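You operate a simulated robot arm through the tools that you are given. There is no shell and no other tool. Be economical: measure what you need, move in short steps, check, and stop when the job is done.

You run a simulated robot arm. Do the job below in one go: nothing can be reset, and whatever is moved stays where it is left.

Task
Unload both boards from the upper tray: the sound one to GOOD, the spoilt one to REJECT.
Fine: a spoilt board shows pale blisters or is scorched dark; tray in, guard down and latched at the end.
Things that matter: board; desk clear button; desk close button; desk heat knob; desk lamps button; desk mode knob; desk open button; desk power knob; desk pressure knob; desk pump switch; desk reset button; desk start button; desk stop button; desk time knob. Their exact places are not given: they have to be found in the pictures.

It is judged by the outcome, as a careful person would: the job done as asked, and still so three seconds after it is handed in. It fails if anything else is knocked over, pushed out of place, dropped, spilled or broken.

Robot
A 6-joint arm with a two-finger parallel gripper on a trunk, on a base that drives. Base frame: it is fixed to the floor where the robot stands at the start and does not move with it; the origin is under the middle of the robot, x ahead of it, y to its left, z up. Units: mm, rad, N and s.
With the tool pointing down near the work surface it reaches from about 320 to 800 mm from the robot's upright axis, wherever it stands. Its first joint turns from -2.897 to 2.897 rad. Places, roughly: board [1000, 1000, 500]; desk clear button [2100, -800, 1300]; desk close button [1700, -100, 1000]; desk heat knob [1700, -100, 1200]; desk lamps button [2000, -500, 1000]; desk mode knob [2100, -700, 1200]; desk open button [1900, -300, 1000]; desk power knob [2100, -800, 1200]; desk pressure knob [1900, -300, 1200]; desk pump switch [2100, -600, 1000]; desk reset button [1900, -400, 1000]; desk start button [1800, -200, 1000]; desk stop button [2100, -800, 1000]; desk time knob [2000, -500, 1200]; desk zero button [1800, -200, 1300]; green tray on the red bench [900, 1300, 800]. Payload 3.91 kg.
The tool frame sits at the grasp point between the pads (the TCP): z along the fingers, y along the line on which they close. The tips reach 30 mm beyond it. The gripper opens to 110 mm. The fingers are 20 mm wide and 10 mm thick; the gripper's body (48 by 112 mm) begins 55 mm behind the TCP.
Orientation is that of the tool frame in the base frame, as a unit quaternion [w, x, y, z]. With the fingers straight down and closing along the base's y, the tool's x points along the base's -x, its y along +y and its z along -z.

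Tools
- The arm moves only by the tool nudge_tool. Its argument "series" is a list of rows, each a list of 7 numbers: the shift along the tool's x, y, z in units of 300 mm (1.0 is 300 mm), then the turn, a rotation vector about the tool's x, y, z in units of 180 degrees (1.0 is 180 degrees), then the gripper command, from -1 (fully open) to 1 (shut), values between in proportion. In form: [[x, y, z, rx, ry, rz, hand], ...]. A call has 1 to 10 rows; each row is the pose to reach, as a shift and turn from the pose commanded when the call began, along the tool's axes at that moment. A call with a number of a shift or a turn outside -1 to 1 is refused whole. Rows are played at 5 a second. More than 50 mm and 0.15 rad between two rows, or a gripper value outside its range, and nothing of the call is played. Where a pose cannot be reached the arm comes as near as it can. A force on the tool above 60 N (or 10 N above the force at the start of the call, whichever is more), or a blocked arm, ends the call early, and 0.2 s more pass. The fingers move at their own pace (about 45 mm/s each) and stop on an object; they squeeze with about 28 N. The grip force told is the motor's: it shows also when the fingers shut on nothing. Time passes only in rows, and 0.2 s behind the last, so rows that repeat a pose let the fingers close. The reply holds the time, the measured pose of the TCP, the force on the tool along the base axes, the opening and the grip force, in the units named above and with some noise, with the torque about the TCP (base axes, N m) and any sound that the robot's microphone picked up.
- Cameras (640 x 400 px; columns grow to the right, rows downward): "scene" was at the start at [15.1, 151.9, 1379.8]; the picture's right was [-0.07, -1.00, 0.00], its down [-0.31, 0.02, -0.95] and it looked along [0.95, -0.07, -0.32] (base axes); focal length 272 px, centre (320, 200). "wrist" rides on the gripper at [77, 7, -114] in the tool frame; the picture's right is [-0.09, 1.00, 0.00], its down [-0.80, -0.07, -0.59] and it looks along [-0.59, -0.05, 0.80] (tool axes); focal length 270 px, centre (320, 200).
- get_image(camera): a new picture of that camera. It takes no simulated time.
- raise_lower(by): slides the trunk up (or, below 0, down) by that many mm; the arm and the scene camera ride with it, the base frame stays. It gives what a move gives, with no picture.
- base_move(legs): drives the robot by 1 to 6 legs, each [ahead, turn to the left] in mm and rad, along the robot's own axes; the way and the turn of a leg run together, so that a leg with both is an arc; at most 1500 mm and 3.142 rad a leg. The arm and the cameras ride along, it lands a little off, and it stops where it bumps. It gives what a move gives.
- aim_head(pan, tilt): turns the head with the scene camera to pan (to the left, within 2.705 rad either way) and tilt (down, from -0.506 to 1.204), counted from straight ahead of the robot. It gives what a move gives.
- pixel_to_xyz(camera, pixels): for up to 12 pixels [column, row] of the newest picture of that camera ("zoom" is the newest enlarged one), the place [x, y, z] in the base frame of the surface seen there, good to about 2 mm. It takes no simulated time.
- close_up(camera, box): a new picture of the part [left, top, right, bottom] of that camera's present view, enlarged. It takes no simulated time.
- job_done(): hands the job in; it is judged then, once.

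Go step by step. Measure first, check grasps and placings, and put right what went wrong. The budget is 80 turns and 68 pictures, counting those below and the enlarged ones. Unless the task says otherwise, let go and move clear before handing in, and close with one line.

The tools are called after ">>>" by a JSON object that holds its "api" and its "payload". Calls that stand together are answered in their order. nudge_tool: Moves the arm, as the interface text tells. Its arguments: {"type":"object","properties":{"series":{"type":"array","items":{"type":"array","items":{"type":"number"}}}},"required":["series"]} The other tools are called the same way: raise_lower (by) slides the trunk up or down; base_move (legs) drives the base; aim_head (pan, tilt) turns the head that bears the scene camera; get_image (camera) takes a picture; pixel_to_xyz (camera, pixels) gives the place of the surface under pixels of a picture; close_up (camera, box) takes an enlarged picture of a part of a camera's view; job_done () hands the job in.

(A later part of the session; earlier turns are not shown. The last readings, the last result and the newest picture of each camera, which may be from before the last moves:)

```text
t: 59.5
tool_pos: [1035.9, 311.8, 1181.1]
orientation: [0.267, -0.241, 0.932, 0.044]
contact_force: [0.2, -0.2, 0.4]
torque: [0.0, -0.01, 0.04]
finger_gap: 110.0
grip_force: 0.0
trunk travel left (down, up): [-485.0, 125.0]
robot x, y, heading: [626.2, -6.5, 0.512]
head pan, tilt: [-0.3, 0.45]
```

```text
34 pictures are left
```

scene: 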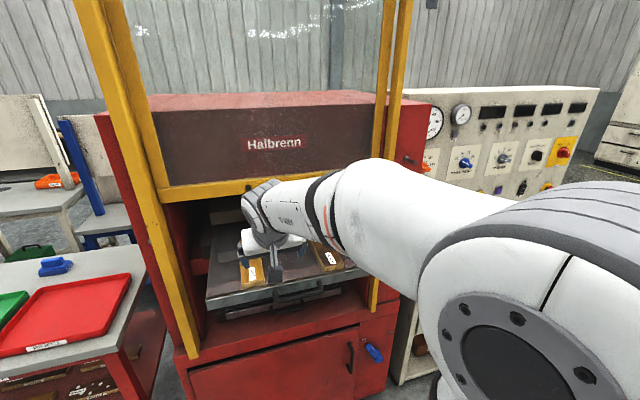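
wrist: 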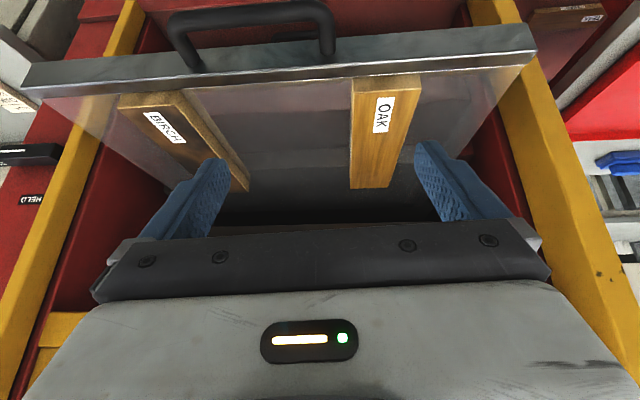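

OAK is clean with no blisters; BIRCH is scorched. Measure the board corners.

>>> {"api": "pixel_to_xyz", "payload": {"camera": "wrist", "pixels": [[354, 80], [418, 76], [352, 186], [390, 186], [380, 130], [122, 97], [176, 94], [215, 150], [247, 188], [170, 125], [300, 100]]}}

>>> {"api": "pixel_to_xyz", "payload": {"camera": "scene", "pixels": [[265, 185], [270, 235], [249, 186], [285, 205], [272, 265]]}}

>>> {"api": "close_up", "payload": {"camera": "scene", "box": [180, 150, 360, 300]}}

```text
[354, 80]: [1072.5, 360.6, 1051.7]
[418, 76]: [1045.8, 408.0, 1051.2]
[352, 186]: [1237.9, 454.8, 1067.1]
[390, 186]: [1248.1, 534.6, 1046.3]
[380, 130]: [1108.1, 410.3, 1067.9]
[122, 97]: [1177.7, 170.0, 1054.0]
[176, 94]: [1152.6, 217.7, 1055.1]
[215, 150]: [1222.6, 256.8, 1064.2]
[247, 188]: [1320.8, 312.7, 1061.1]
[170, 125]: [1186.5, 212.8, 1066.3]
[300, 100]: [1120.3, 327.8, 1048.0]
```

```text
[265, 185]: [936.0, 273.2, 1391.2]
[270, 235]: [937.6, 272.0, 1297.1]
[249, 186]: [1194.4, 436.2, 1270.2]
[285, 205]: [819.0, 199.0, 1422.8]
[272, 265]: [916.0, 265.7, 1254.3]
```

```text
2.67 times, centred on (270, 225) of scene
```

zoom: 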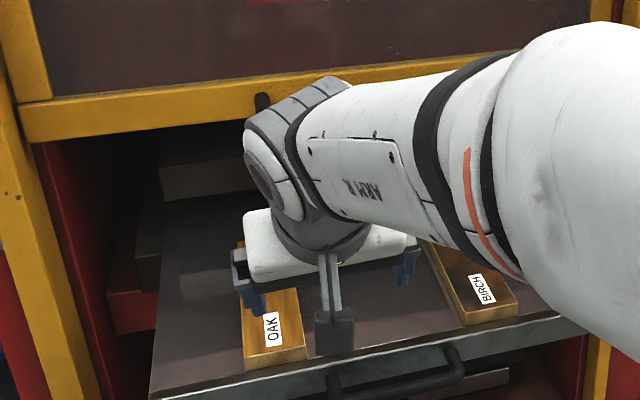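

Target on OAK: (1122,419) at heading ≈0.515, top z 1068. Move to hover above it with a small roll correction.

>>> {"api": "nudge_tool", "payload": {"series": [[-0.07, 0.046, 0.085, -0.004, 0, 0, -0.6], [-0.143, 0.092, 0.17, -0.008, 0, 0.001, -0.6], [-0.215, 0.139, 0.255, -0.012, 0, 0.001, -0.6], [-0.286, 0.185, 0.34, -0.0165, 0, 0.002, -0.6], [-0.286, 0.185, 0.34, -0.0165, 0, 0.002, -0.6]]}}

>>> {"api": "get_image", "payload": {"camera": "wrist"}}

```text
t: 60.7
tool_pos: [1115.8, 423.1, 1133.4]
orientation: [0.266, -0.243, 0.931, 0.064]
contact_force: [0.3, 0.7, -0.2]
torque: [0.0, -0.01, 0.03]
finger_gap: 88.0
grip_force: 0.1
out of reach, approached as far as the arm can: row 4, 5
trunk travel left (down, up): [-485.0, 125.0]
robot x, y, heading: [629.6, -5.7, 0.516]
head pan, tilt: [-0.3, 0.45]
```

```text
32 pictures are left
```

wrist: 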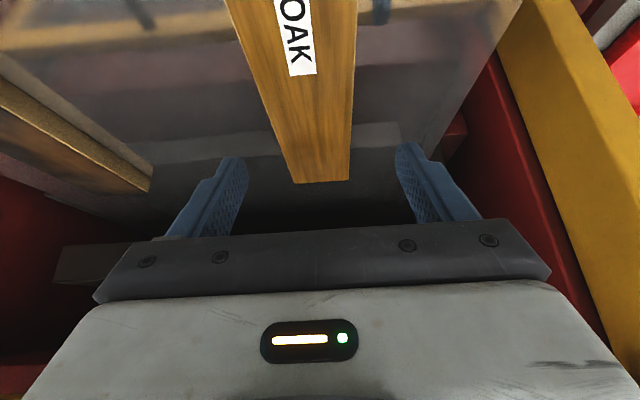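

Board is between the fingers, tool 6 mm to the left. I shift right 6 mm and lower by trunk 51 mm.

>>> {"api": "nudge_tool", "payload": {"series": [[0, -0.02, 0, 0, 0, 0, -0.6], [0, -0.02, 0, 0, 0, 0, -0.6]]}}

>>> {"api": "raise_lower", "payload": {"by": -50}}

>>> {"api": "get_image", "payload": {"camera": "wrist"}}

```text
t: 61.3
tool_pos: [1115.0, 420.5, 1130.8]
orientation: [0.264, -0.242, 0.931, 0.064]
contact_force: [0.4, -0.4, 0.0]
torque: [0.02, -0.01, -0.02]
finger_gap: 87.9
grip_force: 0.1
out of reach, approached as far as the arm can: row 1, 2
trunk travel left (down, up): [-485.0, 125.0]
robot x, y, heading: [625.5, -2.4, 0.513]
head pan, tilt: [-0.3, 0.45]
```

```text
t: 62.2
tool_pos: [1114.8, 420.6, 1081.4]
orientation: [0.266, -0.243, 0.931, 0.064]
contact_force: [1.2, -0.4, 0.2]
torque: [-0.04, -0.02, -0.01]
finger_gap: 87.9
grip_force: 0.2
trunk travel left (down, up): [-435.0, 175.0]
robot x, y, heading: [628.0, -4.5, 0.516]
head pan, tilt: [-0.3, 0.45]
```

```text
31 pictures are left
```

wrist: 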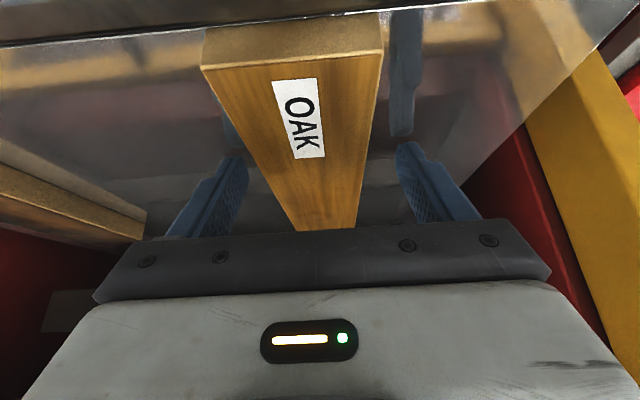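

Fingers straddle the board; close.

>>> {"api": "nudge_tool", "payload": {"series": [[0, 0, 0, 0, 0, 0, -0.2], [0, 0, 0, 0, 0, 0, 0.2], [0, 0, 0, 0, 0, 0, 1], [0, 0, 0, 0, 0, 0, 1], [0, 0, 0, 0, 0, 0, 1], [0, 0, 0, 0, 0, 0, 1]]}}

>>> {"api": "raise_lower", "payload": {"by": 30}}

>>> {"api": "get_image", "payload": {"camera": "wrist"}}

```text
t: 63.6
tool_pos: [1117.2, 420.0, 1081.2]
orientation: [0.267, -0.243, 0.93, 0.065]
contact_force: [0.6, 0.0, 1.2]
torque: [0.08, 0.02, -0.07]
finger_gap: 57.4
grip_force: 27.7
trunk travel left (down, up): [-435.0, 175.0]
robot x, y, heading: [627.3, -0.5, 0.511]
head pan, tilt: [-0.3, 0.45]
```

```text
t: 64.4
tool_pos: [1115.4, 420.3, 1110.2]
orientation: [0.266, -0.243, 0.931, 0.064]
contact_force: [-0.5, 0.4, -2.2]
torque: [-0.06, 0.04, 0.01]
finger_gap: 57.5
grip_force: 28.3
trunk travel left (down, up): [-465.0, 145.0]
robot x, y, heading: [625.0, -2.6, 0.513]
head pan, tilt: [-0.3, 0.45]
```

```text
30 pictures are left
```

wrist: 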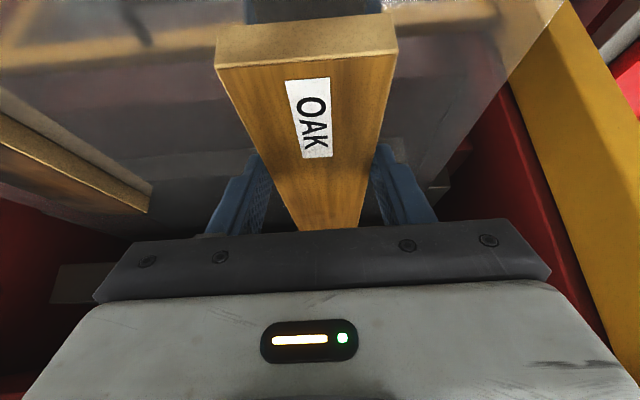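

OAK is held (gap 57.5, 28 N). Back the robot off, raise the load, then drive diagonally to stand before the cooling bench.

>>> {"api": "base_move", "payload": {"legs": [[-350, 0]]}}

>>> {"api": "raise_lower", "payload": {"by": 110}}

>>> {"api": "aim_head", "payload": {"pan": 0.9, "tilt": 0.5}}

>>> {"api": "get_image", "payload": {"camera": "scene"}}

```text
t: 66.7
tool_pos: [810.0, 246.3, 1110.7]
orientation: [0.267, -0.24, 0.931, 0.063]
contact_force: [0.1, -0.2, -1.7]
torque: [0.0, 0.07, 0.02]
finger_gap: 57.6
grip_force: 28.1
trunk travel left (down, up): [-465.0, 145.0]
robot x, y, heading: [316.8, -175.0, 0.499]
head pan, tilt: [-0.3, 0.45]
```

```text
t: 68.1
tool_pos: [809.8, 245.9, 1220.9]
orientation: [0.266, -0.239, 0.932, 0.063]
contact_force: [0.2, -0.1, -0.9]
torque: [-0.03, 0.01, -0.01]
finger_gap: 57.3
grip_force: 27.7
trunk travel left (down, up): [-575.0, 35.0]
robot x, y, heading: [320.6, -178.9, 0.502]
head pan, tilt: [-0.3, 0.45]
```

```text
t: 69.5
tool_pos: [810.2, 245.9, 1221.2]
orientation: [0.265, -0.239, 0.932, 0.063]
contact_force: [0.4, 0.5, -0.8]
torque: [-0.03, 0.04, 0.0]
finger_gap: 57.5
grip_force: 28.0
trunk travel left (down, up): [-575.0, 35.0]
robot x, y, heading: [320.6, -179.5, 0.503]
head pan, tilt: [0.901, 0.499]
```

```text
29 pictures are left
```

scene: 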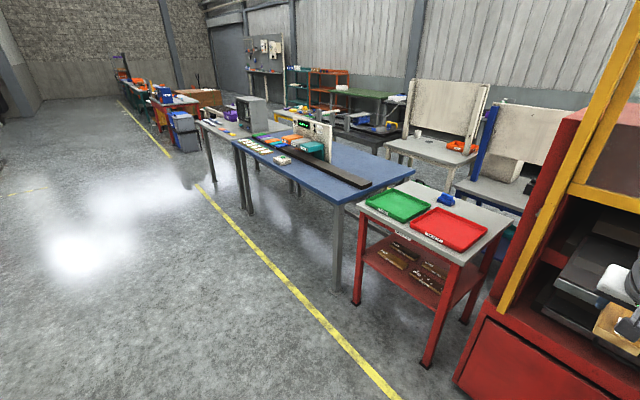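

I have a clear view of the bench and trays; measure their corners and the blue table's edge.

>>> {"api": "pixel_to_xyz", "payload": {"camera": "scene", "pixels": [[400, 206], [448, 228], [366, 204], [405, 221], [432, 202], [411, 227], [462, 250], [486, 230], [440, 209], [340, 204], [446, 199], [312, 135]]}}

```text
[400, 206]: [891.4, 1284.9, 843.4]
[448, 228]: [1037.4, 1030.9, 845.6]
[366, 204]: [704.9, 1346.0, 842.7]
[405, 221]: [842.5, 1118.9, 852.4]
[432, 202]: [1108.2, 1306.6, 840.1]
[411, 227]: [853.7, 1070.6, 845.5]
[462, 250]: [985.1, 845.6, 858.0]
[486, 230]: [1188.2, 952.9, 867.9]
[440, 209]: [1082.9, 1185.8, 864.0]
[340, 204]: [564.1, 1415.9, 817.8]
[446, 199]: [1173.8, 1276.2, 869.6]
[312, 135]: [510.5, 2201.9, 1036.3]
```

GOOD tray centre ≈(875,1286), REJECT centre ≈(1021,1012), floor z≈844, rim ≈868, heading ≈0.51. Drive to (369,845) heading 0.51.

>>> {"api": "base_move", "payload": {"legs": [[0, 1.02], [1025, 0], [0, -1.014]]}}

>>> {"api": "aim_head", "payload": {"pan": 0.1, "tilt": 0.7}}

>>> {"api": "get_image", "payload": {"camera": "scene"}}

```text
t: 80.1
tool_pos: [870.8, 1290.8, 1219.3]
orientation: [0.275, -0.232, 0.931, 0.055]
contact_force: [0.0, 0.0, -0.2]
torque: [-0.01, 0.04, 0.0]
finger_gap: 57.4
grip_force: 27.8
trunk travel left (down, up): [-575.0, 35.0]
robot x, y, heading: [358.0, 903.8, 0.503]
head pan, tilt: [0.901, 0.499]
```

```text
t: 81.2
tool_pos: [870.2, 1290.0, 1219.2]
orientation: [0.274, -0.231, 0.932, 0.054]
contact_force: [0.3, -0.9, -0.7]
torque: [-0.03, 0.03, -0.03]
finger_gap: 57.5
grip_force: 28.4
trunk travel left (down, up): [-575.0, 35.0]
robot x, y, heading: [361.0, 902.0, 0.509]
head pan, tilt: [0.099, 0.7]
```

```text
28 pictures are left
```

scene: 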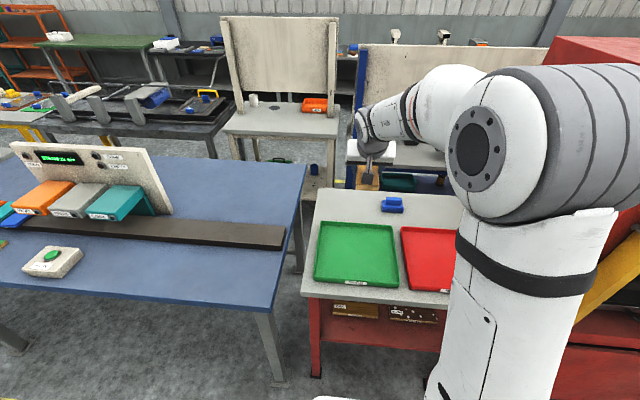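

TCP is above the GOOD tray. Measure tray corners here and board corners from the wrist camera.

>>> {"api": "pixel_to_xyz", "payload": {"camera": "scene", "pixels": [[316, 277], [399, 285], [323, 223], [391, 227], [355, 250], [404, 284], [402, 229], [330, 230], [384, 234], [325, 272], [390, 278]]}}

>>> {"api": "get_image", "payload": {"camera": "wrist"}}

>>> {"api": "pixel_to_xyz", "payload": {"camera": "wrist", "pixels": [[220, 68], [396, 54], [300, 222], [355, 222], [316, 150]]}}

```text
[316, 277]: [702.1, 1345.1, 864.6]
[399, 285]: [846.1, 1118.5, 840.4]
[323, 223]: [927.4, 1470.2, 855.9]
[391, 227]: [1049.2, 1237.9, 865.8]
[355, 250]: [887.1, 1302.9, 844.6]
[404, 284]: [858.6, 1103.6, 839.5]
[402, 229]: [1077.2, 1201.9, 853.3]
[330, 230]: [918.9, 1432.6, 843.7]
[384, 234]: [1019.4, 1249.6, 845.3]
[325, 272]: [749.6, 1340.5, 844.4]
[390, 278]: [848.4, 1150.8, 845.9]
```

```text
27 pictures are left
```

wrist: 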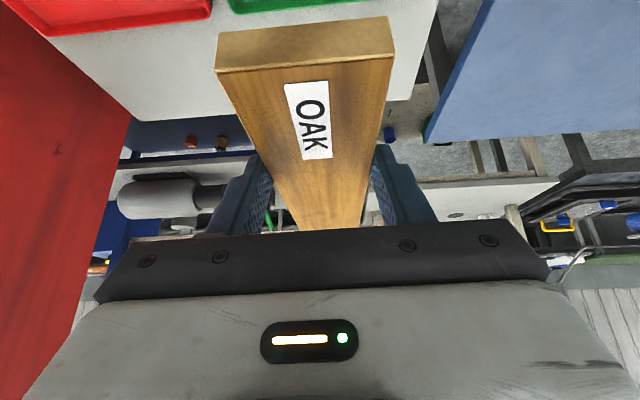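

```text
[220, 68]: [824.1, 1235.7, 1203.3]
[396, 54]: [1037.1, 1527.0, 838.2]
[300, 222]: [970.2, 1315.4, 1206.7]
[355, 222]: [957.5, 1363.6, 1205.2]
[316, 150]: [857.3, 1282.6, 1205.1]
```

Board centre is ≈(891,1303), tray centre ≈(881,1293): nearly aligned. Correct 14 mm and lower by trunk 300 mm.

>>> {"api": "nudge_tool", "payload": {"series": [[0.037, -0.011, -0.022, 0, 0, 0, 1], [0.037, -0.011, -0.022, 0, 0, 0, 1]]}}

>>> {"api": "raise_lower", "payload": {"by": -290}}

>>> {"api": "get_image", "payload": {"camera": "wrist"}}

>>> {"api": "pixel_to_xyz", "payload": {"camera": "wrist", "pixels": [[220, 68], [390, 54], [300, 222], [355, 222], [316, 150]]}}

```text
t: 81.8
tool_pos: [861.3, 1281.0, 1219.5]
orientation: [0.274, -0.232, 0.932, 0.054]
contact_force: [0.6, 1.2, -0.9]
torque: [-0.01, 0.01, 0.01]
finger_gap: 57.2
grip_force: 28.1
trunk travel left (down, up): [-575.0, 35.0]
robot x, y, heading: [362.2, 902.1, 0.506]
head pan, tilt: [0.099, 0.7]
```

```text
t: 84.7
tool_pos: [860.8, 1281.1, 930.2]
orientation: [0.274, -0.232, 0.932, 0.054]
contact_force: [0.1, -0.2, -1.7]
torque: [-0.01, 0.01, 0.0]
finger_gap: 57.2
grip_force: 28.0
trunk travel left (down, up): [-285.0, 325.0]
robot x, y, heading: [361.4, 900.4, 0.506]
head pan, tilt: [0.099, 0.7]
```

```text
26 pictures are left
```

wrist: 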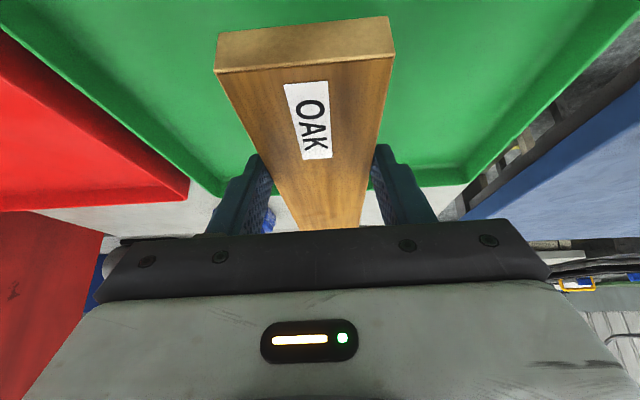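

```text
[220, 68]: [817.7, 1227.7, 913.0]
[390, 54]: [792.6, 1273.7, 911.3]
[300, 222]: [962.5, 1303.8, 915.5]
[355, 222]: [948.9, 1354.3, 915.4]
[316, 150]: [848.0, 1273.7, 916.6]
```

Board is well centred in the tray (36 mm margin at front). Lower 48 mm and release.

>>> {"api": "raise_lower", "payload": {"by": -47}}

>>> {"api": "nudge_tool", "payload": {"series": [[0, 0, 0.003, 0, 0, 0, 1], [0, 0, 0.003, 0, 0, 0, -0.3], [0, 0, 0.003, 0, 0, 0, -0.6], [0, 0, 0.003, 0, 0, 0, -0.6], [0, 0, 0.003, 0, 0, 0, -0.6]]}}

>>> {"api": "raise_lower", "payload": {"by": 250}}

>>> {"api": "get_image", "payload": {"camera": "wrist"}}

```text
t: 85.6
tool_pos: [861.1, 1280.5, 882.2]
orientation: [0.275, -0.231, 0.932, 0.054]
contact_force: [-0.6, 0.2, -2.1]
torque: [-0.04, 0.05, -0.02]
finger_gap: 57.3
grip_force: 28.1
trunk travel left (down, up): [-238.0, 372.0]
robot x, y, heading: [355.8, 906.5, 0.508]
head pan, tilt: [0.099, 0.7]
```

```text
t: 86.8
tool_pos: [860.9, 1279.8, 881.5]
orientation: [0.275, -0.232, 0.932, 0.054]
contact_force: [-0.5, -0.5, 0.7]
torque: [0.01, 0.01, -0.01]
finger_gap: 87.9
grip_force: 0.0
trunk travel left (down, up): [-238.0, 372.0]
robot x, y, heading: [357.6, 902.5, 0.503]
head pan, tilt: [0.099, 0.7]
```

```text
t: 89.4
tool_pos: [862.6, 1282.5, 1132.5]
orientation: [0.274, -0.232, 0.932, 0.054]
contact_force: [-0.2, 0.5, 0.0]
torque: [-0.01, 0.01, 0.03]
finger_gap: 88.0
grip_force: 0.0
trunk travel left (down, up): [-488.0, 122.0]
robot x, y, heading: [358.0, 900.3, 0.506]
head pan, tilt: [0.099, 0.7]
```

```text
25 pictures are left
```

wrist: 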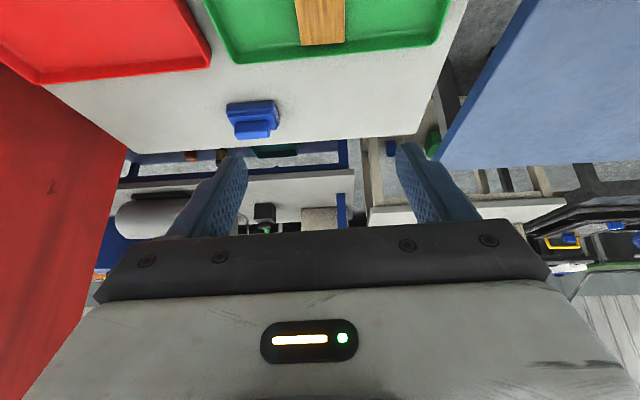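

OAK sits in the green tray. Now back to the press: back off, drive to (423,-328), face 0.513.

>>> {"api": "base_move", "payload": {"legs": [[-200, 0], [0, -1.868], [1156, 0], [0, 1.875]]}}

>>> {"api": "aim_head", "payload": {"pan": 0.0, "tilt": 0.45}}

>>> {"api": "get_image", "payload": {"camera": "scene"}}

```text
t: 105.4
tool_pos: [967.5, 44.1, 1132.1]
orientation: [0.274, -0.235, 0.931, 0.055]
contact_force: [0.3, 0.3, -0.2]
torque: [-0.02, 0.04, 0.0]
finger_gap: 87.8
grip_force: 0.1
trunk travel left (down, up): [-488.0, 122.0]
robot x, y, heading: [485.4, -367.4, 0.509]
head pan, tilt: [0.099, 0.7]
```

```text
t: 106.2
tool_pos: [968.2, 42.7, 1132.1]
orientation: [0.274, -0.235, 0.931, 0.055]
contact_force: [-0.3, 0.8, -0.5]
torque: [0.01, -0.01, -0.02]
finger_gap: 87.9
grip_force: 0.1
trunk travel left (down, up): [-488.0, 122.0]
robot x, y, heading: [487.5, -366.0, 0.51]
head pan, tilt: [0.0, 0.45]
```

```text
24 pictures are left
```

scene: 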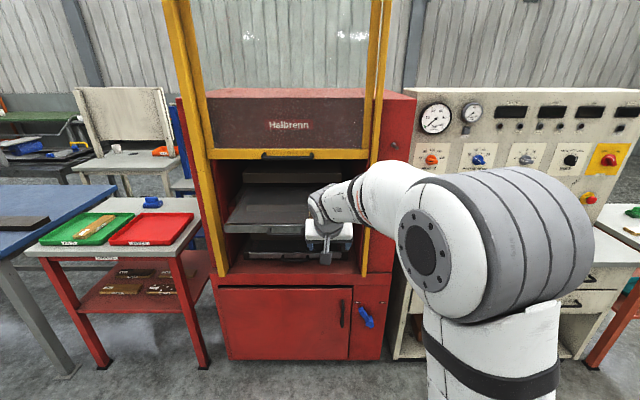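

Guard is still up. The BIRCH needs TCP +320 ahead and 35 left; shift left with the arm, drive 270 ahead, then check.

>>> {"api": "nudge_tool", "payload": {"series": [[0, 0.06, 0, 0, 0, 0, -0.6], [0, 0.117, 0, 0, 0, 0, -0.6], [0, 0.117, 0, 0, 0, 0, -0.6]]}}

>>> {"api": "base_move", "payload": {"legs": [[240, 0]]}}

>>> {"api": "get_image", "payload": {"camera": "wrist"}}

```text
t: 107.0
tool_pos: [950.6, 73.8, 1130.0]
orientation: [0.274, -0.235, 0.931, 0.055]
contact_force: [-0.7, 0.5, 0.0]
torque: [0.01, 0.0, 0.01]
finger_gap: 88.2
grip_force: 0.1
trunk travel left (down, up): [-488.0, 122.0]
robot x, y, heading: [485.0, -366.4, 0.502]
head pan, tilt: [0.0, 0.45]
```

```text
t: 108.8
tool_pos: [1161.8, 191.2, 1131.8]
orientation: [0.273, -0.235, 0.931, 0.055]
contact_force: [0.0, -0.1, -0.4]
torque: [0.02, -0.02, -0.01]
finger_gap: 88.1
grip_force: 0.1
trunk travel left (down, up): [-488.0, 122.0]
robot x, y, heading: [697.8, -251.3, 0.506]
head pan, tilt: [0.0, 0.45]
```

```text
23 pictures are left
```

wrist: 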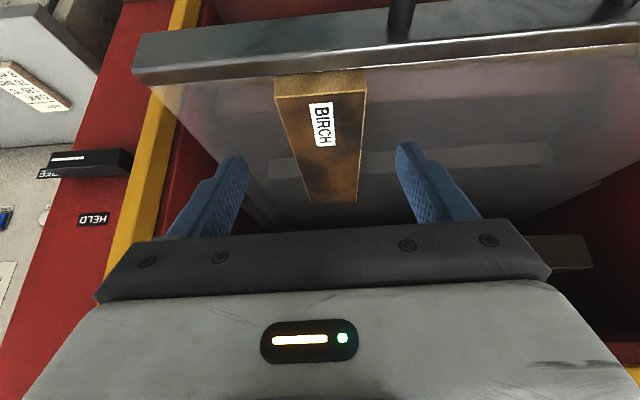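

>>> {"api": "pixel_to_xyz", "payload": {"camera": "wrist", "pixels": [[277, 99], [365, 93], [313, 198], [353, 196], [320, 150]]}}

```text
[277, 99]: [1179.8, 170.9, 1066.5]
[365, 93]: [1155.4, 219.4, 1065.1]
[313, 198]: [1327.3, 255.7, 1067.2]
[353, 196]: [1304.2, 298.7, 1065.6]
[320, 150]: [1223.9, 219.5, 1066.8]
```

BIRCH target TCP (1229,229): exactly 77 mm ahead. Drive ahead, then lower.

>>> {"api": "base_move", "payload": {"legs": [[77, 0]]}}

>>> {"api": "raise_lower", "payload": {"by": -50}}

>>> {"api": "get_image", "payload": {"camera": "wrist"}}

```text
t: 109.8
tool_pos: [1228.4, 230.7, 1131.7]
orientation: [0.273, -0.238, 0.931, 0.056]
contact_force: [-0.4, -0.4, -0.6]
torque: [-0.02, 0.02, 0.0]
finger_gap: 88.0
grip_force: 0.0
trunk travel left (down, up): [-488.0, 122.0]
robot x, y, heading: [767.6, -213.8, 0.509]
head pan, tilt: [0.0, 0.45]
```

```text
t: 110.7
tool_pos: [1228.2, 229.8, 1081.8]
orientation: [0.273, -0.238, 0.93, 0.056]
contact_force: [-0.6, 0.3, -0.2]
torque: [0.05, -0.02, 0.01]
finger_gap: 88.1
grip_force: 0.0
trunk travel left (down, up): [-438.0, 172.0]
robot x, y, heading: [764.9, -213.4, 0.511]
head pan, tilt: [0.0, 0.45]
```

```text
22 pictures are left
```

wrist: 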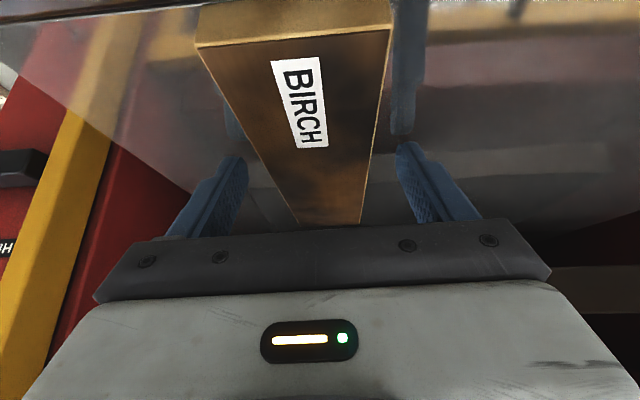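

>>> {"api": "nudge_tool", "payload": {"series": [[0, 0, 0, 0, 0, 0, -0.2], [0, 0, 0, 0, 0, 0, 0.2], [0, 0, 0, 0, 0, 0, 1], [0, 0, 0, 0, 0, 0, 1], [0, 0, 0, 0, 0, 0, 1], [0, 0, 0, 0, 0, 0, 1]]}}

>>> {"api": "raise_lower", "payload": {"by": 30}}

>>> {"api": "base_move", "payload": {"legs": [[-380, 0]]}}

>>> {"api": "get_image", "payload": {"camera": "wrist"}}

```text
t: 112.1
tool_pos: [1227.9, 230.2, 1081.5]
orientation: [0.274, -0.237, 0.93, 0.056]
contact_force: [1.1, 0.0, 1.0]
torque: [0.07, 0.02, 0.09]
finger_gap: 57.6
grip_force: 28.1
trunk travel left (down, up): [-438.0, 172.0]
robot x, y, heading: [765.7, -212.5, 0.508]
head pan, tilt: [0.0, 0.45]
```

```text
t: 112.9
tool_pos: [1228.1, 230.5, 1112.1]
orientation: [0.273, -0.237, 0.931, 0.055]
contact_force: [0.1, 1.1, -2.2]
torque: [-0.01, 0.05, 0.02]
finger_gap: 57.4
grip_force: 27.5
trunk travel left (down, up): [-468.0, 142.0]
robot x, y, heading: [765.6, -213.5, 0.509]
head pan, tilt: [0.0, 0.45]
```

```text
t: 115.3
tool_pos: [899.4, 45.2, 1111.6]
orientation: [0.273, -0.235, 0.931, 0.055]
contact_force: [0.3, 0.7, -1.0]
torque: [0.0, 0.03, -0.03]
finger_gap: 57.4
grip_force: 28.5
trunk travel left (down, up): [-468.0, 142.0]
robot x, y, heading: [437.3, -396.5, 0.507]
head pan, tilt: [0.0, 0.45]
```

```text
21 pictures are left
```

wrist: 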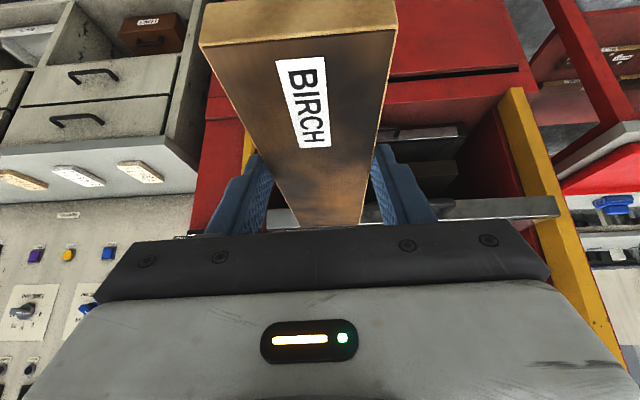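

BIRCH shows dark scorch marks, so it goes to REJECT. Drive to (550,565), heading 0.51.

>>> {"api": "base_move", "payload": {"legs": [[0, 0.947], [960, 0], [0, -0.944]]}}

>>> {"api": "aim_head", "payload": {"pan": 0.3, "tilt": 0.7}}

>>> {"api": "get_image", "payload": {"camera": "scene"}}

```text
t: 125.0
tool_pos: [1006.8, 974.7, 1111.5]
orientation: [0.273, -0.235, 0.931, 0.055]
contact_force: [-0.1, -0.4, -1.7]
torque: [-0.05, 0.05, 0.0]
finger_gap: 57.5
grip_force: 27.3
trunk travel left (down, up): [-468.0, 142.0]
robot x, y, heading: [526.3, 560.4, 0.521]
head pan, tilt: [0.0, 0.45]
```

```text
t: 125.8
tool_pos: [1007.5, 975.2, 1112.1]
orientation: [0.273, -0.236, 0.931, 0.054]
contact_force: [-0.2, 0.4, -1.1]
torque: [0.0, 0.03, -0.01]
finger_gap: 57.3
grip_force: 28.1
trunk travel left (down, up): [-468.0, 142.0]
robot x, y, heading: [526.0, 562.7, 0.52]
head pan, tilt: [0.3, 0.7]
```

```text
20 pictures are left
```

scene: 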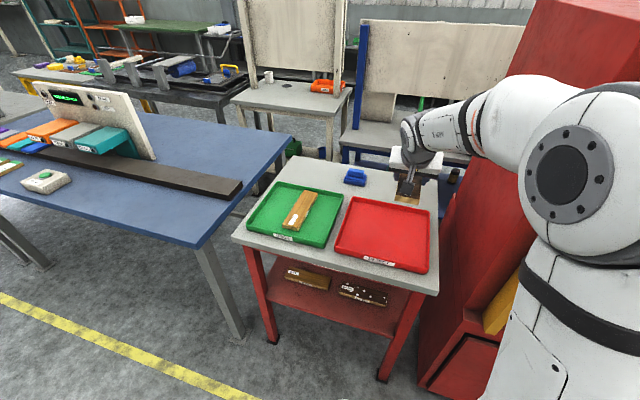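

Measure the REJECT tray corners and the held board's corners.

>>> {"api": "pixel_to_xyz", "payload": {"camera": "scene", "pixels": [[337, 252], [428, 271], [349, 198], [427, 210], [383, 230], [316, 193], [292, 228]]}}

>>> {"api": "get_image", "payload": {"camera": "wrist"}}

>>> {"api": "pixel_to_xyz", "payload": {"camera": "wrist", "pixels": [[204, 44], [392, 32], [300, 215], [355, 215]]}}

```text
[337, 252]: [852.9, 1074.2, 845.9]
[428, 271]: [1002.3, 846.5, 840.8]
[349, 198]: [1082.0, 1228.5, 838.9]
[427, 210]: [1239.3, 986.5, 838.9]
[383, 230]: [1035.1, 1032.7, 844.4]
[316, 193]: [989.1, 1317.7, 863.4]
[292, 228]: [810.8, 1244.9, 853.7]
```

```text
19 pictures are left
```

wrist: 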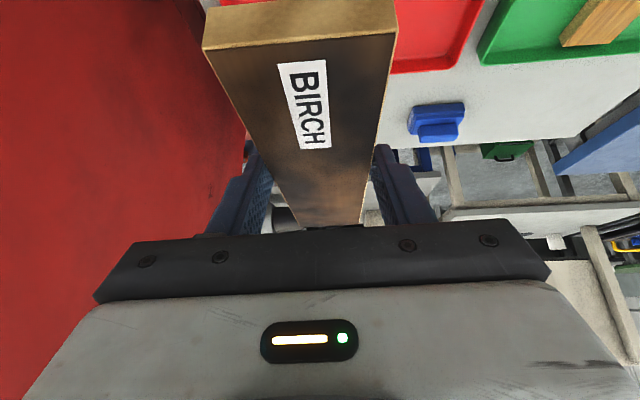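

```text
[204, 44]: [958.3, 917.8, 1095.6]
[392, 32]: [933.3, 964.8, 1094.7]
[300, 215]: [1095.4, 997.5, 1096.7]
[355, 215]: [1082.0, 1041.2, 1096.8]
```

Board centre (1026,986) needs to move about (7,34) to the tray centre (1033,1020). Shift, then lower 180 and check.

>>> {"api": "nudge_tool", "payload": {"series": [[-0.032, 0.045, 0.017, 0, 0, 0, 1], [-0.064, 0.09, 0.035, 0, 0, 0, 1], [-0.064, 0.09, 0.035, 0, 0, 0, 1]]}}

>>> {"api": "raise_lower", "payload": {"by": -180}}

>>> {"api": "get_image", "payload": {"camera": "wrist"}}

>>> {"api": "pixel_to_xyz", "payload": {"camera": "wrist", "pixels": [[204, 44], [392, 32], [300, 215]]}}

>>> {"api": "get_image", "payload": {"camera": "scene"}}

```text
t: 126.6
tool_pos: [1011.3, 1008.8, 1110.7]
orientation: [0.273, -0.235, 0.931, 0.055]
contact_force: [-0.4, -0.8, -1.6]
torque: [0.02, -0.01, -0.02]
finger_gap: 57.3
grip_force: 28.3
trunk travel left (down, up): [-468.0, 142.0]
robot x, y, heading: [525.7, 563.1, 0.517]
head pan, tilt: [0.3, 0.7]
```

```text
t: 128.6
tool_pos: [1012.7, 1009.2, 931.1]
orientation: [0.273, -0.235, 0.931, 0.054]
contact_force: [-0.4, -0.1, -0.9]
torque: [-0.03, 0.03, 0.0]
finger_gap: 57.0
grip_force: 28.0
trunk travel left (down, up): [-288.0, 322.0]
robot x, y, heading: [525.9, 561.6, 0.519]
head pan, tilt: [0.3, 0.7]
```

```text
18 pictures are left
```

wrist: 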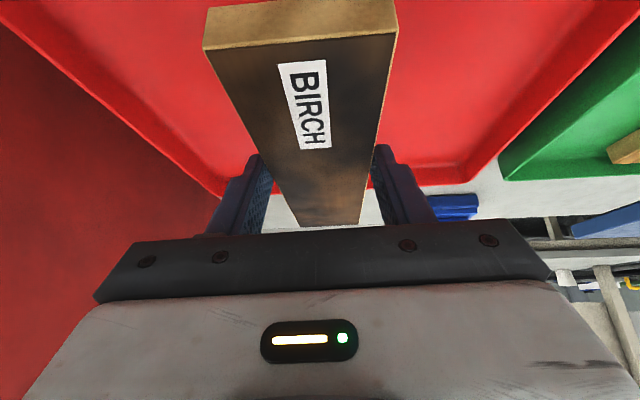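

```text
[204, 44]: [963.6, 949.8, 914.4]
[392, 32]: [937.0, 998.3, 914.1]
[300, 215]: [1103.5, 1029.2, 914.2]
```

```text
17 pictures are left
```

scene: 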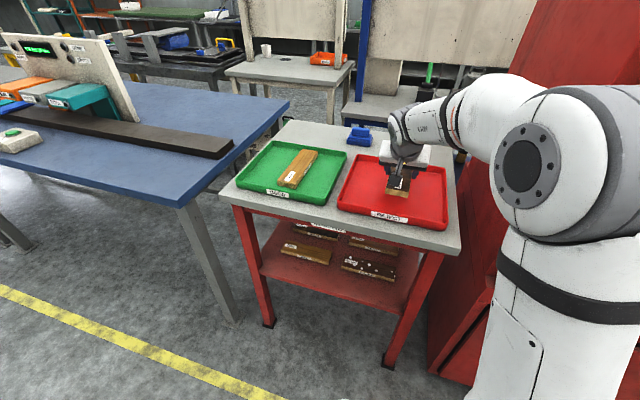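

Board lies centred over the red tray. Lower 47 mm and release, then rise.

>>> {"api": "raise_lower", "payload": {"by": -48}}

>>> {"api": "nudge_tool", "payload": {"series": [[0, 0, 0.003, 0, 0, 0, 1], [0, 0, 0.003, 0, 0, 0, -0.3], [0, 0, 0.003, 0, 0, 0, -0.6], [0, 0, 0.003, 0, 0, 0, -0.6], [0, 0, 0.003, 0, 0, 0, -0.6]]}}

>>> {"api": "raise_lower", "payload": {"by": 200}}

>>> {"api": "close_up", "payload": {"camera": "scene", "box": [200, 120, 480, 295]}}

```text
t: 129.5
tool_pos: [1011.9, 1008.9, 884.5]
orientation: [0.273, -0.235, 0.931, 0.055]
contact_force: [0.5, 0.3, -0.8]
torque: [-0.01, 0.03, -0.01]
finger_gap: 57.3
grip_force: 28.0
trunk travel left (down, up): [-240.0, 370.0]
robot x, y, heading: [526.4, 558.5, 0.52]
head pan, tilt: [0.3, 0.7]
```

```text
t: 130.7
tool_pos: [1012.6, 1009.0, 882.8]
orientation: [0.273, -0.235, 0.931, 0.055]
contact_force: [0.7, 0.3, 0.3]
torque: [-0.04, 0.01, 0.0]
finger_gap: 88.3
grip_force: 0.0
trunk travel left (down, up): [-240.0, 370.0]
robot x, y, heading: [528.2, 558.8, 0.521]
head pan, tilt: [0.3, 0.7]
```

```text
t: 132.9
tool_pos: [1012.1, 1008.8, 1081.7]
orientation: [0.272, -0.236, 0.931, 0.054]
contact_force: [-0.3, -0.8, 1.2]
torque: [0.0, 0.02, 0.02]
finger_gap: 87.9
grip_force: 0.1
trunk travel left (down, up): [-440.0, 170.0]
robot x, y, heading: [526.6, 562.8, 0.52]
head pan, tilt: [0.3, 0.7]
```

```text
2.29 times, centred on (340, 208) of scene
```

zoom: 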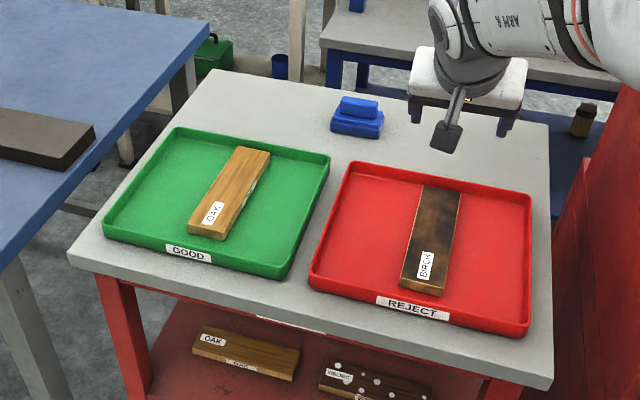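

Both boards are in the right trays. Next: return to the press with clearance, to push the tray in.

>>> {"api": "base_move", "payload": {"legs": [[-200, 0], [0, -1.96], [577, 0], [0, 1.95]]}}

```text
t: 138.7
tool_pos: [657.4, -121.5, 1081.4]
orientation: [0.21, 0.596, 0.753, -0.184]
contact_force: [-0.4, 0.2, -0.4]
torque: [-0.03, 0.06, 0.0]
finger_gap: 88.2
grip_force: 0.2
trunk travel left (down, up): [-440.0, 170.0]
robot x, y, heading: [396.2, 476.6, -1.264]
head pan, tilt: [0.3, 0.7]
stopped in leg 2: the robot was blocked; the commanded pose is now the measured one
```

The turn was blocked at heading -1.264. I look around to find with what.

>>> {"api": "aim_head", "payload": {"pan": 0.6, "tilt": 0.8}}

>>> {"api": "get_image", "payload": {"camera": "scene"}}

>>> {"api": "get_image", "payload": {"camera": "wrist"}}

```text
t: 139.5
tool_pos: [657.4, -121.9, 1081.8]
orientation: [0.21, 0.596, 0.753, -0.182]
contact_force: [0.0, -0.4, -0.4]
torque: [-0.05, -0.02, 0.0]
finger_gap: 88.1
grip_force: 0.0
trunk travel left (down, up): [-440.0, 170.0]
robot x, y, heading: [394.0, 479.5, -1.267]
head pan, tilt: [0.6, 0.799]
```

```text
15 pictures are left
```

scene: 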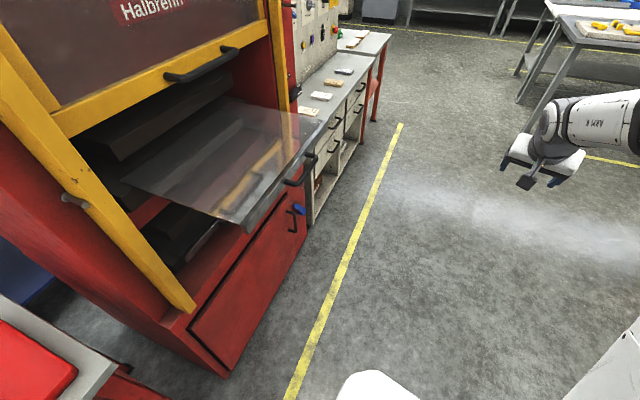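

```text
14 pictures are left
```

wrist: 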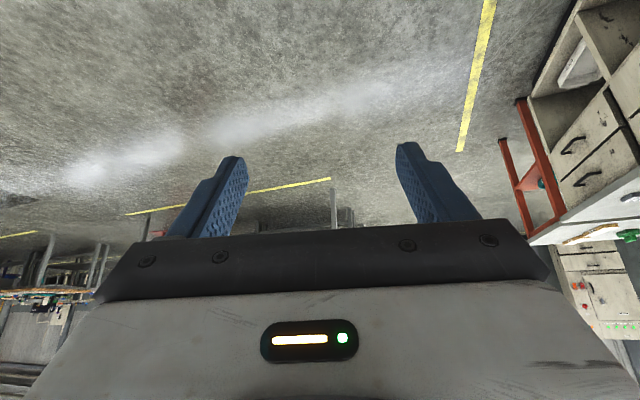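

Nothing visibly touches now; I check the tray's position and continue with a straight drive from the present heading.

>>> {"api": "pixel_to_xyz", "payload": {"camera": "scene", "pixels": [[245, 228], [322, 124], [297, 182], [308, 160], [202, 78], [165, 74], [240, 49]]}}

>>> {"api": "base_move", "payload": {"legs": [[300, 0]]}}

```text
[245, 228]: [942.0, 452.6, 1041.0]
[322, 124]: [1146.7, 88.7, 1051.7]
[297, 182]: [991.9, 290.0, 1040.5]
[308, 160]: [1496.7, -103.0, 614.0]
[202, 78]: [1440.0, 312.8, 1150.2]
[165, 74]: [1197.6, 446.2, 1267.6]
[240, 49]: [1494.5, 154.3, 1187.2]
```

```text
t: 141.5
tool_pos: [745.3, -415.2, 1081.4]
orientation: [0.209, 0.598, 0.752, -0.184]
contact_force: [0.3, 0.0, -0.8]
torque: [-0.01, 0.0, 0.0]
finger_gap: 87.9
grip_force: 0.1
trunk travel left (down, up): [-440.0, 170.0]
robot x, y, heading: [487.4, 188.1, -1.269]
head pan, tilt: [0.6, 0.799]
```

The tray has been drawn out a further ~55 mm (front s' 1043), so the arm must have caught it in the sweep; it's still straight. I raise the arm for clearance and go to a stance further back.

>>> {"api": "raise_lower", "payload": {"by": 110}}

>>> {"api": "base_move", "payload": {"legs": [[0, -0.71], [348, 0], [0, 2.489]]}}

>>> {"api": "aim_head", "payload": {"pan": 0.0, "tilt": 0.5}}

>>> {"api": "get_image", "payload": {"camera": "scene"}}

```text
t: 143.0
tool_pos: [745.6, -415.3, 1191.6]
orientation: [0.21, 0.598, 0.751, -0.185]
contact_force: [0.1, 0.0, 0.3]
torque: [-0.01, 0.02, 0.0]
finger_gap: 88.0
grip_force: 0.1
trunk travel left (down, up): [-550.0, 60.0]
robot x, y, heading: [485.8, 181.3, -1.271]
head pan, tilt: [0.6, 0.799]
```

```text
t: 152.3
tool_pos: [924.9, 197.0, 1193.0]
orientation: [0.278, -0.152, 0.948, 0.031]
contact_force: [0.8, -0.9, -0.2]
torque: [0.0, 0.0, 0.05]
finger_gap: 88.1
grip_force: 0.0
trunk travel left (down, up): [-550.0, 60.0]
robot x, y, heading: [365.2, -165.6, 0.393]
head pan, tilt: [0.6, 0.799]
stopped in leg 3: the robot was blocked; the commanded pose is now the measured one
```

```text
t: 153.3
tool_pos: [923.7, 195.8, 1192.6]
orientation: [0.277, -0.152, 0.948, 0.031]
contact_force: [0.7, 0.3, -0.4]
torque: [0.0, -0.01, -0.02]
finger_gap: 87.9
grip_force: 0.0
trunk travel left (down, up): [-550.0, 60.0]
robot x, y, heading: [368.0, -158.6, 0.396]
head pan, tilt: [0.0, 0.499]
```

```text
13 pictures are left
```

scene: 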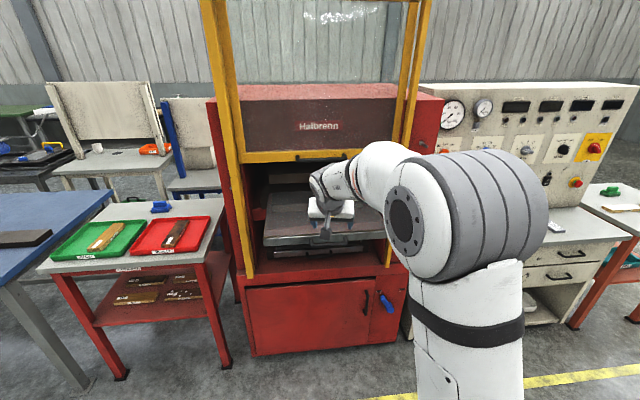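

Turn is just short (0.396); boards and tray look fine. Correct the heading and re-orient the tool: forward-pointing with vertical closing.

>>> {"api": "base_move", "payload": {"legs": [[0, 0.112]]}}

>>> {"api": "nudge_tool", "payload": {"series": [[0, 0, 0, -0.0193, -0.0193, 0.0348, 0.1], [0, 0, 0, -0.0387, -0.0387, 0.0697, 0.1], [0, 0, 0, -0.058, -0.058, 0.1045, 0.1], [0, 0, 0, -0.0774, -0.0774, 0.1394, 0.1], [0, 0, 0, -0.0967, -0.0967, 0.1742, 0.1], [0, 0, 0, -0.1161, -0.1161, 0.2091, 0.1], [0, 0, 0, -0.1354, -0.1354, 0.244, 0.1]]}}

>>> {"api": "nudge_tool", "payload": {"series": [[0, 0, 0, -0.0193, -0.0193, 0.0348, 0.1], [0, 0, 0, -0.0387, -0.0387, 0.0697, 0.1], [0, 0, 0, -0.058, -0.058, 0.1045, 0.1], [0, 0, 0, -0.0774, -0.0774, 0.1394, 0.1], [0, 0, 0, -0.0967, -0.0967, 0.1742, 0.1], [0, 0, 0, -0.1161, -0.1161, 0.2091, 0.1]]}}

```text
t: 154.3
tool_pos: [880.3, 258.1, 1194.2]
orientation: [0.275, -0.205, 0.938, 0.046]
contact_force: [0.1, 0.1, -0.2]
torque: [0.0, 0.01, -0.02]
finger_gap: 88.0
grip_force: 0.0
trunk travel left (down, up): [-550.0, 60.0]
robot x, y, heading: [369.5, -169.0, 0.498]
head pan, tilt: [0.0, 0.499]
```

```text
t: 155.9
tool_pos: [888.1, 242.7, 1188.4]
orientation: [0.402, 0.107, 0.846, 0.334]
contact_force: [-0.5, 2.7, 1.1]
torque: [-0.11, 0.07, -0.21]
finger_gap: 49.6
grip_force: 0.1
out of reach, approached as far as the arm can: row 5, 6
trunk travel left (down, up): [-550.0, 60.0]
robot x, y, heading: [369.0, -166.7, 0.501]
head pan, tilt: [0.0, 0.499]
```

```text
t: 157.3
tool_pos: [881.1, 257.7, 1192.0]
orientation: [0.394, 0.376, 0.594, 0.592]
contact_force: [-0.9, -0.7, 0.4]
torque: [-0.03, 0.02, 0.03]
finger_gap: 49.6
grip_force: 0.1
trunk travel left (down, up): [-550.0, 60.0]
robot x, y, heading: [369.0, -159.3, 0.499]
head pan, tilt: [0.0, 0.499]
```

Tool now points forward (heading 0.42). Correct yaw by 0.09, shift right ~75 mm, lower to handle height, and look.

>>> {"api": "nudge_tool", "payload": {"series": [[-0.08, 0, 0, 0, 0.014, 0, -0.27], [-0.16, 0, -0.02, 0, 0.0287, 0, -0.27], [-0.25, 0, -0.02, 0, 0.0287, 0, -0.27], [-0.25, 0, -0.02, 0, 0.0287, 0, -0.27]]}}

>>> {"api": "raise_lower", "payload": {"by": -157}}

>>> {"api": "get_image", "payload": {"camera": "wrist"}}

>>> {"api": "pixel_to_xyz", "payload": {"camera": "wrist", "pixels": [[320, 120], [320, 80], [320, 150], [310, 120], [330, 120]]}}

```text
t: 158.3
tool_pos: [906.8, 186.8, 1195.8]
orientation: [0.365, 0.348, 0.613, 0.608]
contact_force: [0.6, -1.3, -1.0]
torque: [-0.03, 0.03, -0.04]
finger_gap: 69.9
grip_force: 0.1
trunk travel left (down, up): [-550.0, 60.0]
robot x, y, heading: [366.4, -164.8, 0.5]
head pan, tilt: [0.0, 0.499]
```

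```text
t: 160.1
tool_pos: [905.6, 187.4, 1039.7]
orientation: [0.365, 0.348, 0.612, 0.608]
contact_force: [0.6, 0.3, -0.9]
torque: [0.0, 0.0, -0.02]
finger_gap: 69.9
grip_force: 0.0
trunk travel left (down, up): [-393.0, 217.0]
robot x, y, heading: [368.6, -164.8, 0.499]
head pan, tilt: [0.0, 0.499]
```

```text
12 pictures are left
```

wrist: 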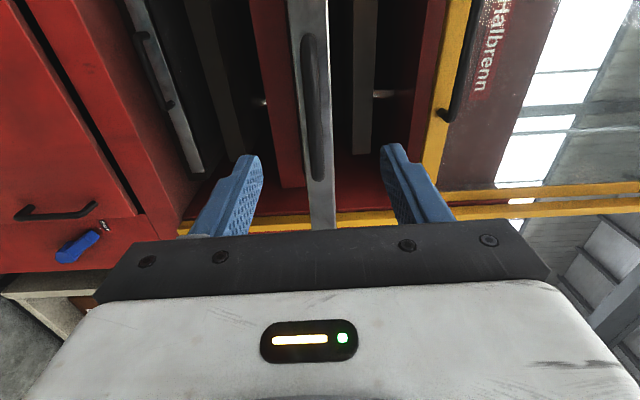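

```text
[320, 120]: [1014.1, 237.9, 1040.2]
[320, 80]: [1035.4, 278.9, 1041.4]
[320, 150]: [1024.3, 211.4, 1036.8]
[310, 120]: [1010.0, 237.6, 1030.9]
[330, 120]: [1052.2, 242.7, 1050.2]
```

The handle is at s'≈1001-1015, z≈1035. Advance 119 mm and grip.

>>> {"api": "nudge_tool", "payload": {"series": [[0, -0.012, 0.1, 0, 0, 0, 0.27], [0, -0.012, 0.2, 0, 0, 0, 0.27], [0, -0.012, 0.3, 0, 0, 0, 0.27], [0, -0.012, 0.397, 0, 0, 0, 0.27], [0, -0.012, 0.397, 0, 0, 0, 1], [0, -0.012, 0.397, 0, 0, 0, 1], [0, -0.012, 0.397, 0, 0, 0, 1], [0, -0.012, 0.397, 0, 0, 0, 1]]}}

```text
t: 161.9
tool_pos: [1010.4, 243.5, 1035.2]
orientation: [0.365, 0.348, 0.614, 0.608]
contact_force: [-2.0, -0.7, -10.1]
torque: [0.84, 0.52, 0.05]
finger_gap: 13.9
grip_force: 45.1
trunk travel left (down, up): [-393.0, 217.0]
robot x, y, heading: [367.3, -164.7, 0.497]
head pan, tilt: [0.0, 0.499]
```

Gripped. Push the tray in by driving ahead 150, then check forces.

>>> {"api": "base_move", "payload": {"legs": [[150, 0]]}}

```text
t: 163.2
tool_pos: [1143.0, 317.4, 1033.8]
orientation: [0.366, 0.347, 0.614, 0.608]
contact_force: [-6.1, 12.6, -16.1]
torque: [0.84, 0.5, 1.18]
finger_gap: 13.9
grip_force: 45.0
trunk travel left (down, up): [-393.0, 217.0]
robot x, y, heading: [498.9, -93.7, 0.501]
head pan, tilt: [0.0, 0.499]
```

>>> {"api": "base_move", "payload": {"legs": [[122, 0]]}}

```text
t: 164.5
tool_pos: [1249.0, 376.5, 1034.3]
orientation: [0.366, 0.347, 0.615, 0.607]
contact_force: [-6.1, 10.6, -9.5]
torque: [0.79, 0.48, 0.38]
finger_gap: 14.0
grip_force: 45.5
trunk travel left (down, up): [-393.0, 217.0]
robot x, y, heading: [609.8, -34.6, 0.498]
head pan, tilt: [0.0, 0.499]
```

About 20 mm left; push in with the arm in small steps until it seats.

>>> {"api": "nudge_tool", "payload": {"series": [[0.005, 0, 0.02, 0, 0, 0, 1], [0.007, 0, 0.035, 0, 0, 0, 1], [0.007, 0, 0.05, 0, 0, 0, 1], [0.007, 0, 0.06, 0, 0, 0, 1], [0.007, 0, 0.07, 0, 0, 0, 1], [0.007, 0, 0.08, 0, 0, 0, 1], [0.007, 0, 0.09, 0, 0, 0, 1]]}}

```text
t: 166.1
tool_pos: [1270.3, 387.6, 1034.2]
orientation: [0.364, 0.348, 0.615, 0.607]
contact_force: [-25.2, -20.7, -15.0]
torque: [0.74, 0.47, -0.17]
finger_gap: 14.2
grip_force: 45.1
trunk travel left (down, up): [-393.0, 217.0]
robot x, y, heading: [611.2, -31.6, 0.496]
head pan, tilt: [0.0, 0.499]
```

Tray seated (s' 1298, 32 N resistance). Release, back off 150 mm, raise to the guard handle.

>>> {"api": "nudge_tool", "payload": {"series": [[0, 0, 0.07, 0, 0, 0, 0.6], [0, 0, 0.07, 0, 0, 0, 0.2], [0, 0, 0.07, 0, 0, 0, 0.1], [0, 0, -0.08, 0, 0, 0, 0.1], [0, 0, -0.23, 0, 0, 0, -0.27], [0, 0, -0.38, 0, 0, 0, -0.27], [0, 0, -0.5, 0, 0, 0, -0.27]]}}

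>>> {"api": "raise_lower", "payload": {"by": 214}}

>>> {"api": "nudge_tool", "payload": {"series": [[0, 0.035, 0, 0, 0, 0, -0.27], [0, 0.035, 0, 0, 0, 0, -0.27]]}}

>>> {"api": "get_image", "payload": {"camera": "wrist"}}

>>> {"api": "pixel_to_xyz", "payload": {"camera": "wrist", "pixels": [[320, 120], [320, 90], [310, 120], [330, 120], [325, 120]]}}

```text
t: 166.5
tool_pos: [1274.6, 391.7, 1037.2]
orientation: [0.365, 0.346, 0.616, 0.606]
contact_force: [-51.4, -30.8, 2.0]
torque: [-0.07, -0.05, -0.64]
finger_gap: 20.0
grip_force: 0.1
trunk travel left (down, up): [-393.0, 217.0]
robot x, y, heading: [609.1, -36.7, 0.502]
head pan, tilt: [0.0, 0.499]
stopped in row 1: the force on the tool passed its limit (the readings are from after the stop); the commanded pose is now the measured one
```

```text
t: 166.9
tool_pos: [1273.3, 390.3, 1036.4]
orientation: [0.364, 0.348, 0.618, 0.603]
contact_force: [-39.2, -24.3, 2.0]
torque: [0.39, -0.65, -0.43]
finger_gap: 23.3
grip_force: 0.9
trunk travel left (down, up): [-398.0, 212.0]
robot x, y, heading: [607.0, -38.4, 0.496]
head pan, tilt: [0.0, 0.499]
stopped: the force on the tool passed its limit (the readings are from after the stop); the commanded pose is now the measured one
```

```text
t: 167.3
tool_pos: [1273.1, 390.9, 1025.0]
orientation: [0.356, 0.354, 0.63, 0.592]
contact_force: [-40.5, -24.9, -21.9]
torque: [0.5, -0.36, -0.46]
finger_gap: 45.6
grip_force: 0.0
trunk travel left (down, up): [-398.0, 212.0]
robot x, y, heading: [607.8, -35.4, 0.504]
head pan, tilt: [0.0, 0.499]
stopped in row 1: the force on the tool passed its limit (the readings are from after the stop); the commanded pose is now the measured one
```

```text
11 pictures are left
```

wrist: 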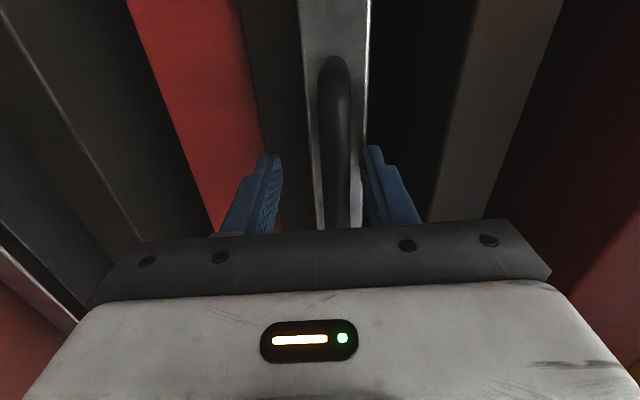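

```text
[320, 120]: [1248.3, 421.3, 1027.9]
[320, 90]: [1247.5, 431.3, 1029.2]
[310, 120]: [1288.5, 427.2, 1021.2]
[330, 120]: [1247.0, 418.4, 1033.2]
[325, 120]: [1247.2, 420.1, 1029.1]
```

I mistakenly pushed forward in that release; fingers are now open around the bar (gap 45). Back straight off.

>>> {"api": "nudge_tool", "payload": {"series": [[0, 0, -0.05, 0, 0, 0, 0.1], [0, 0.01, -0.15, 0, 0, 0, 0.1], [0, 0.01, -0.28, 0, 0, 0, -0.27], [0, 0.01, -0.41, 0, 0, 0, -0.27], [0, 0.01, -0.5, 0, 0, 0, -0.27]]}}

```text
t: 168.5
tool_pos: [1144.4, 319.6, 1036.3]
orientation: [0.358, 0.352, 0.626, 0.597]
contact_force: [0.1, -0.1, 0.4]
torque: [0.01, -0.02, 0.0]
finger_gap: 69.8
grip_force: 0.1
trunk travel left (down, up): [-398.0, 212.0]
robot x, y, heading: [605.3, -36.5, 0.498]
head pan, tilt: [0.0, 0.499]
```

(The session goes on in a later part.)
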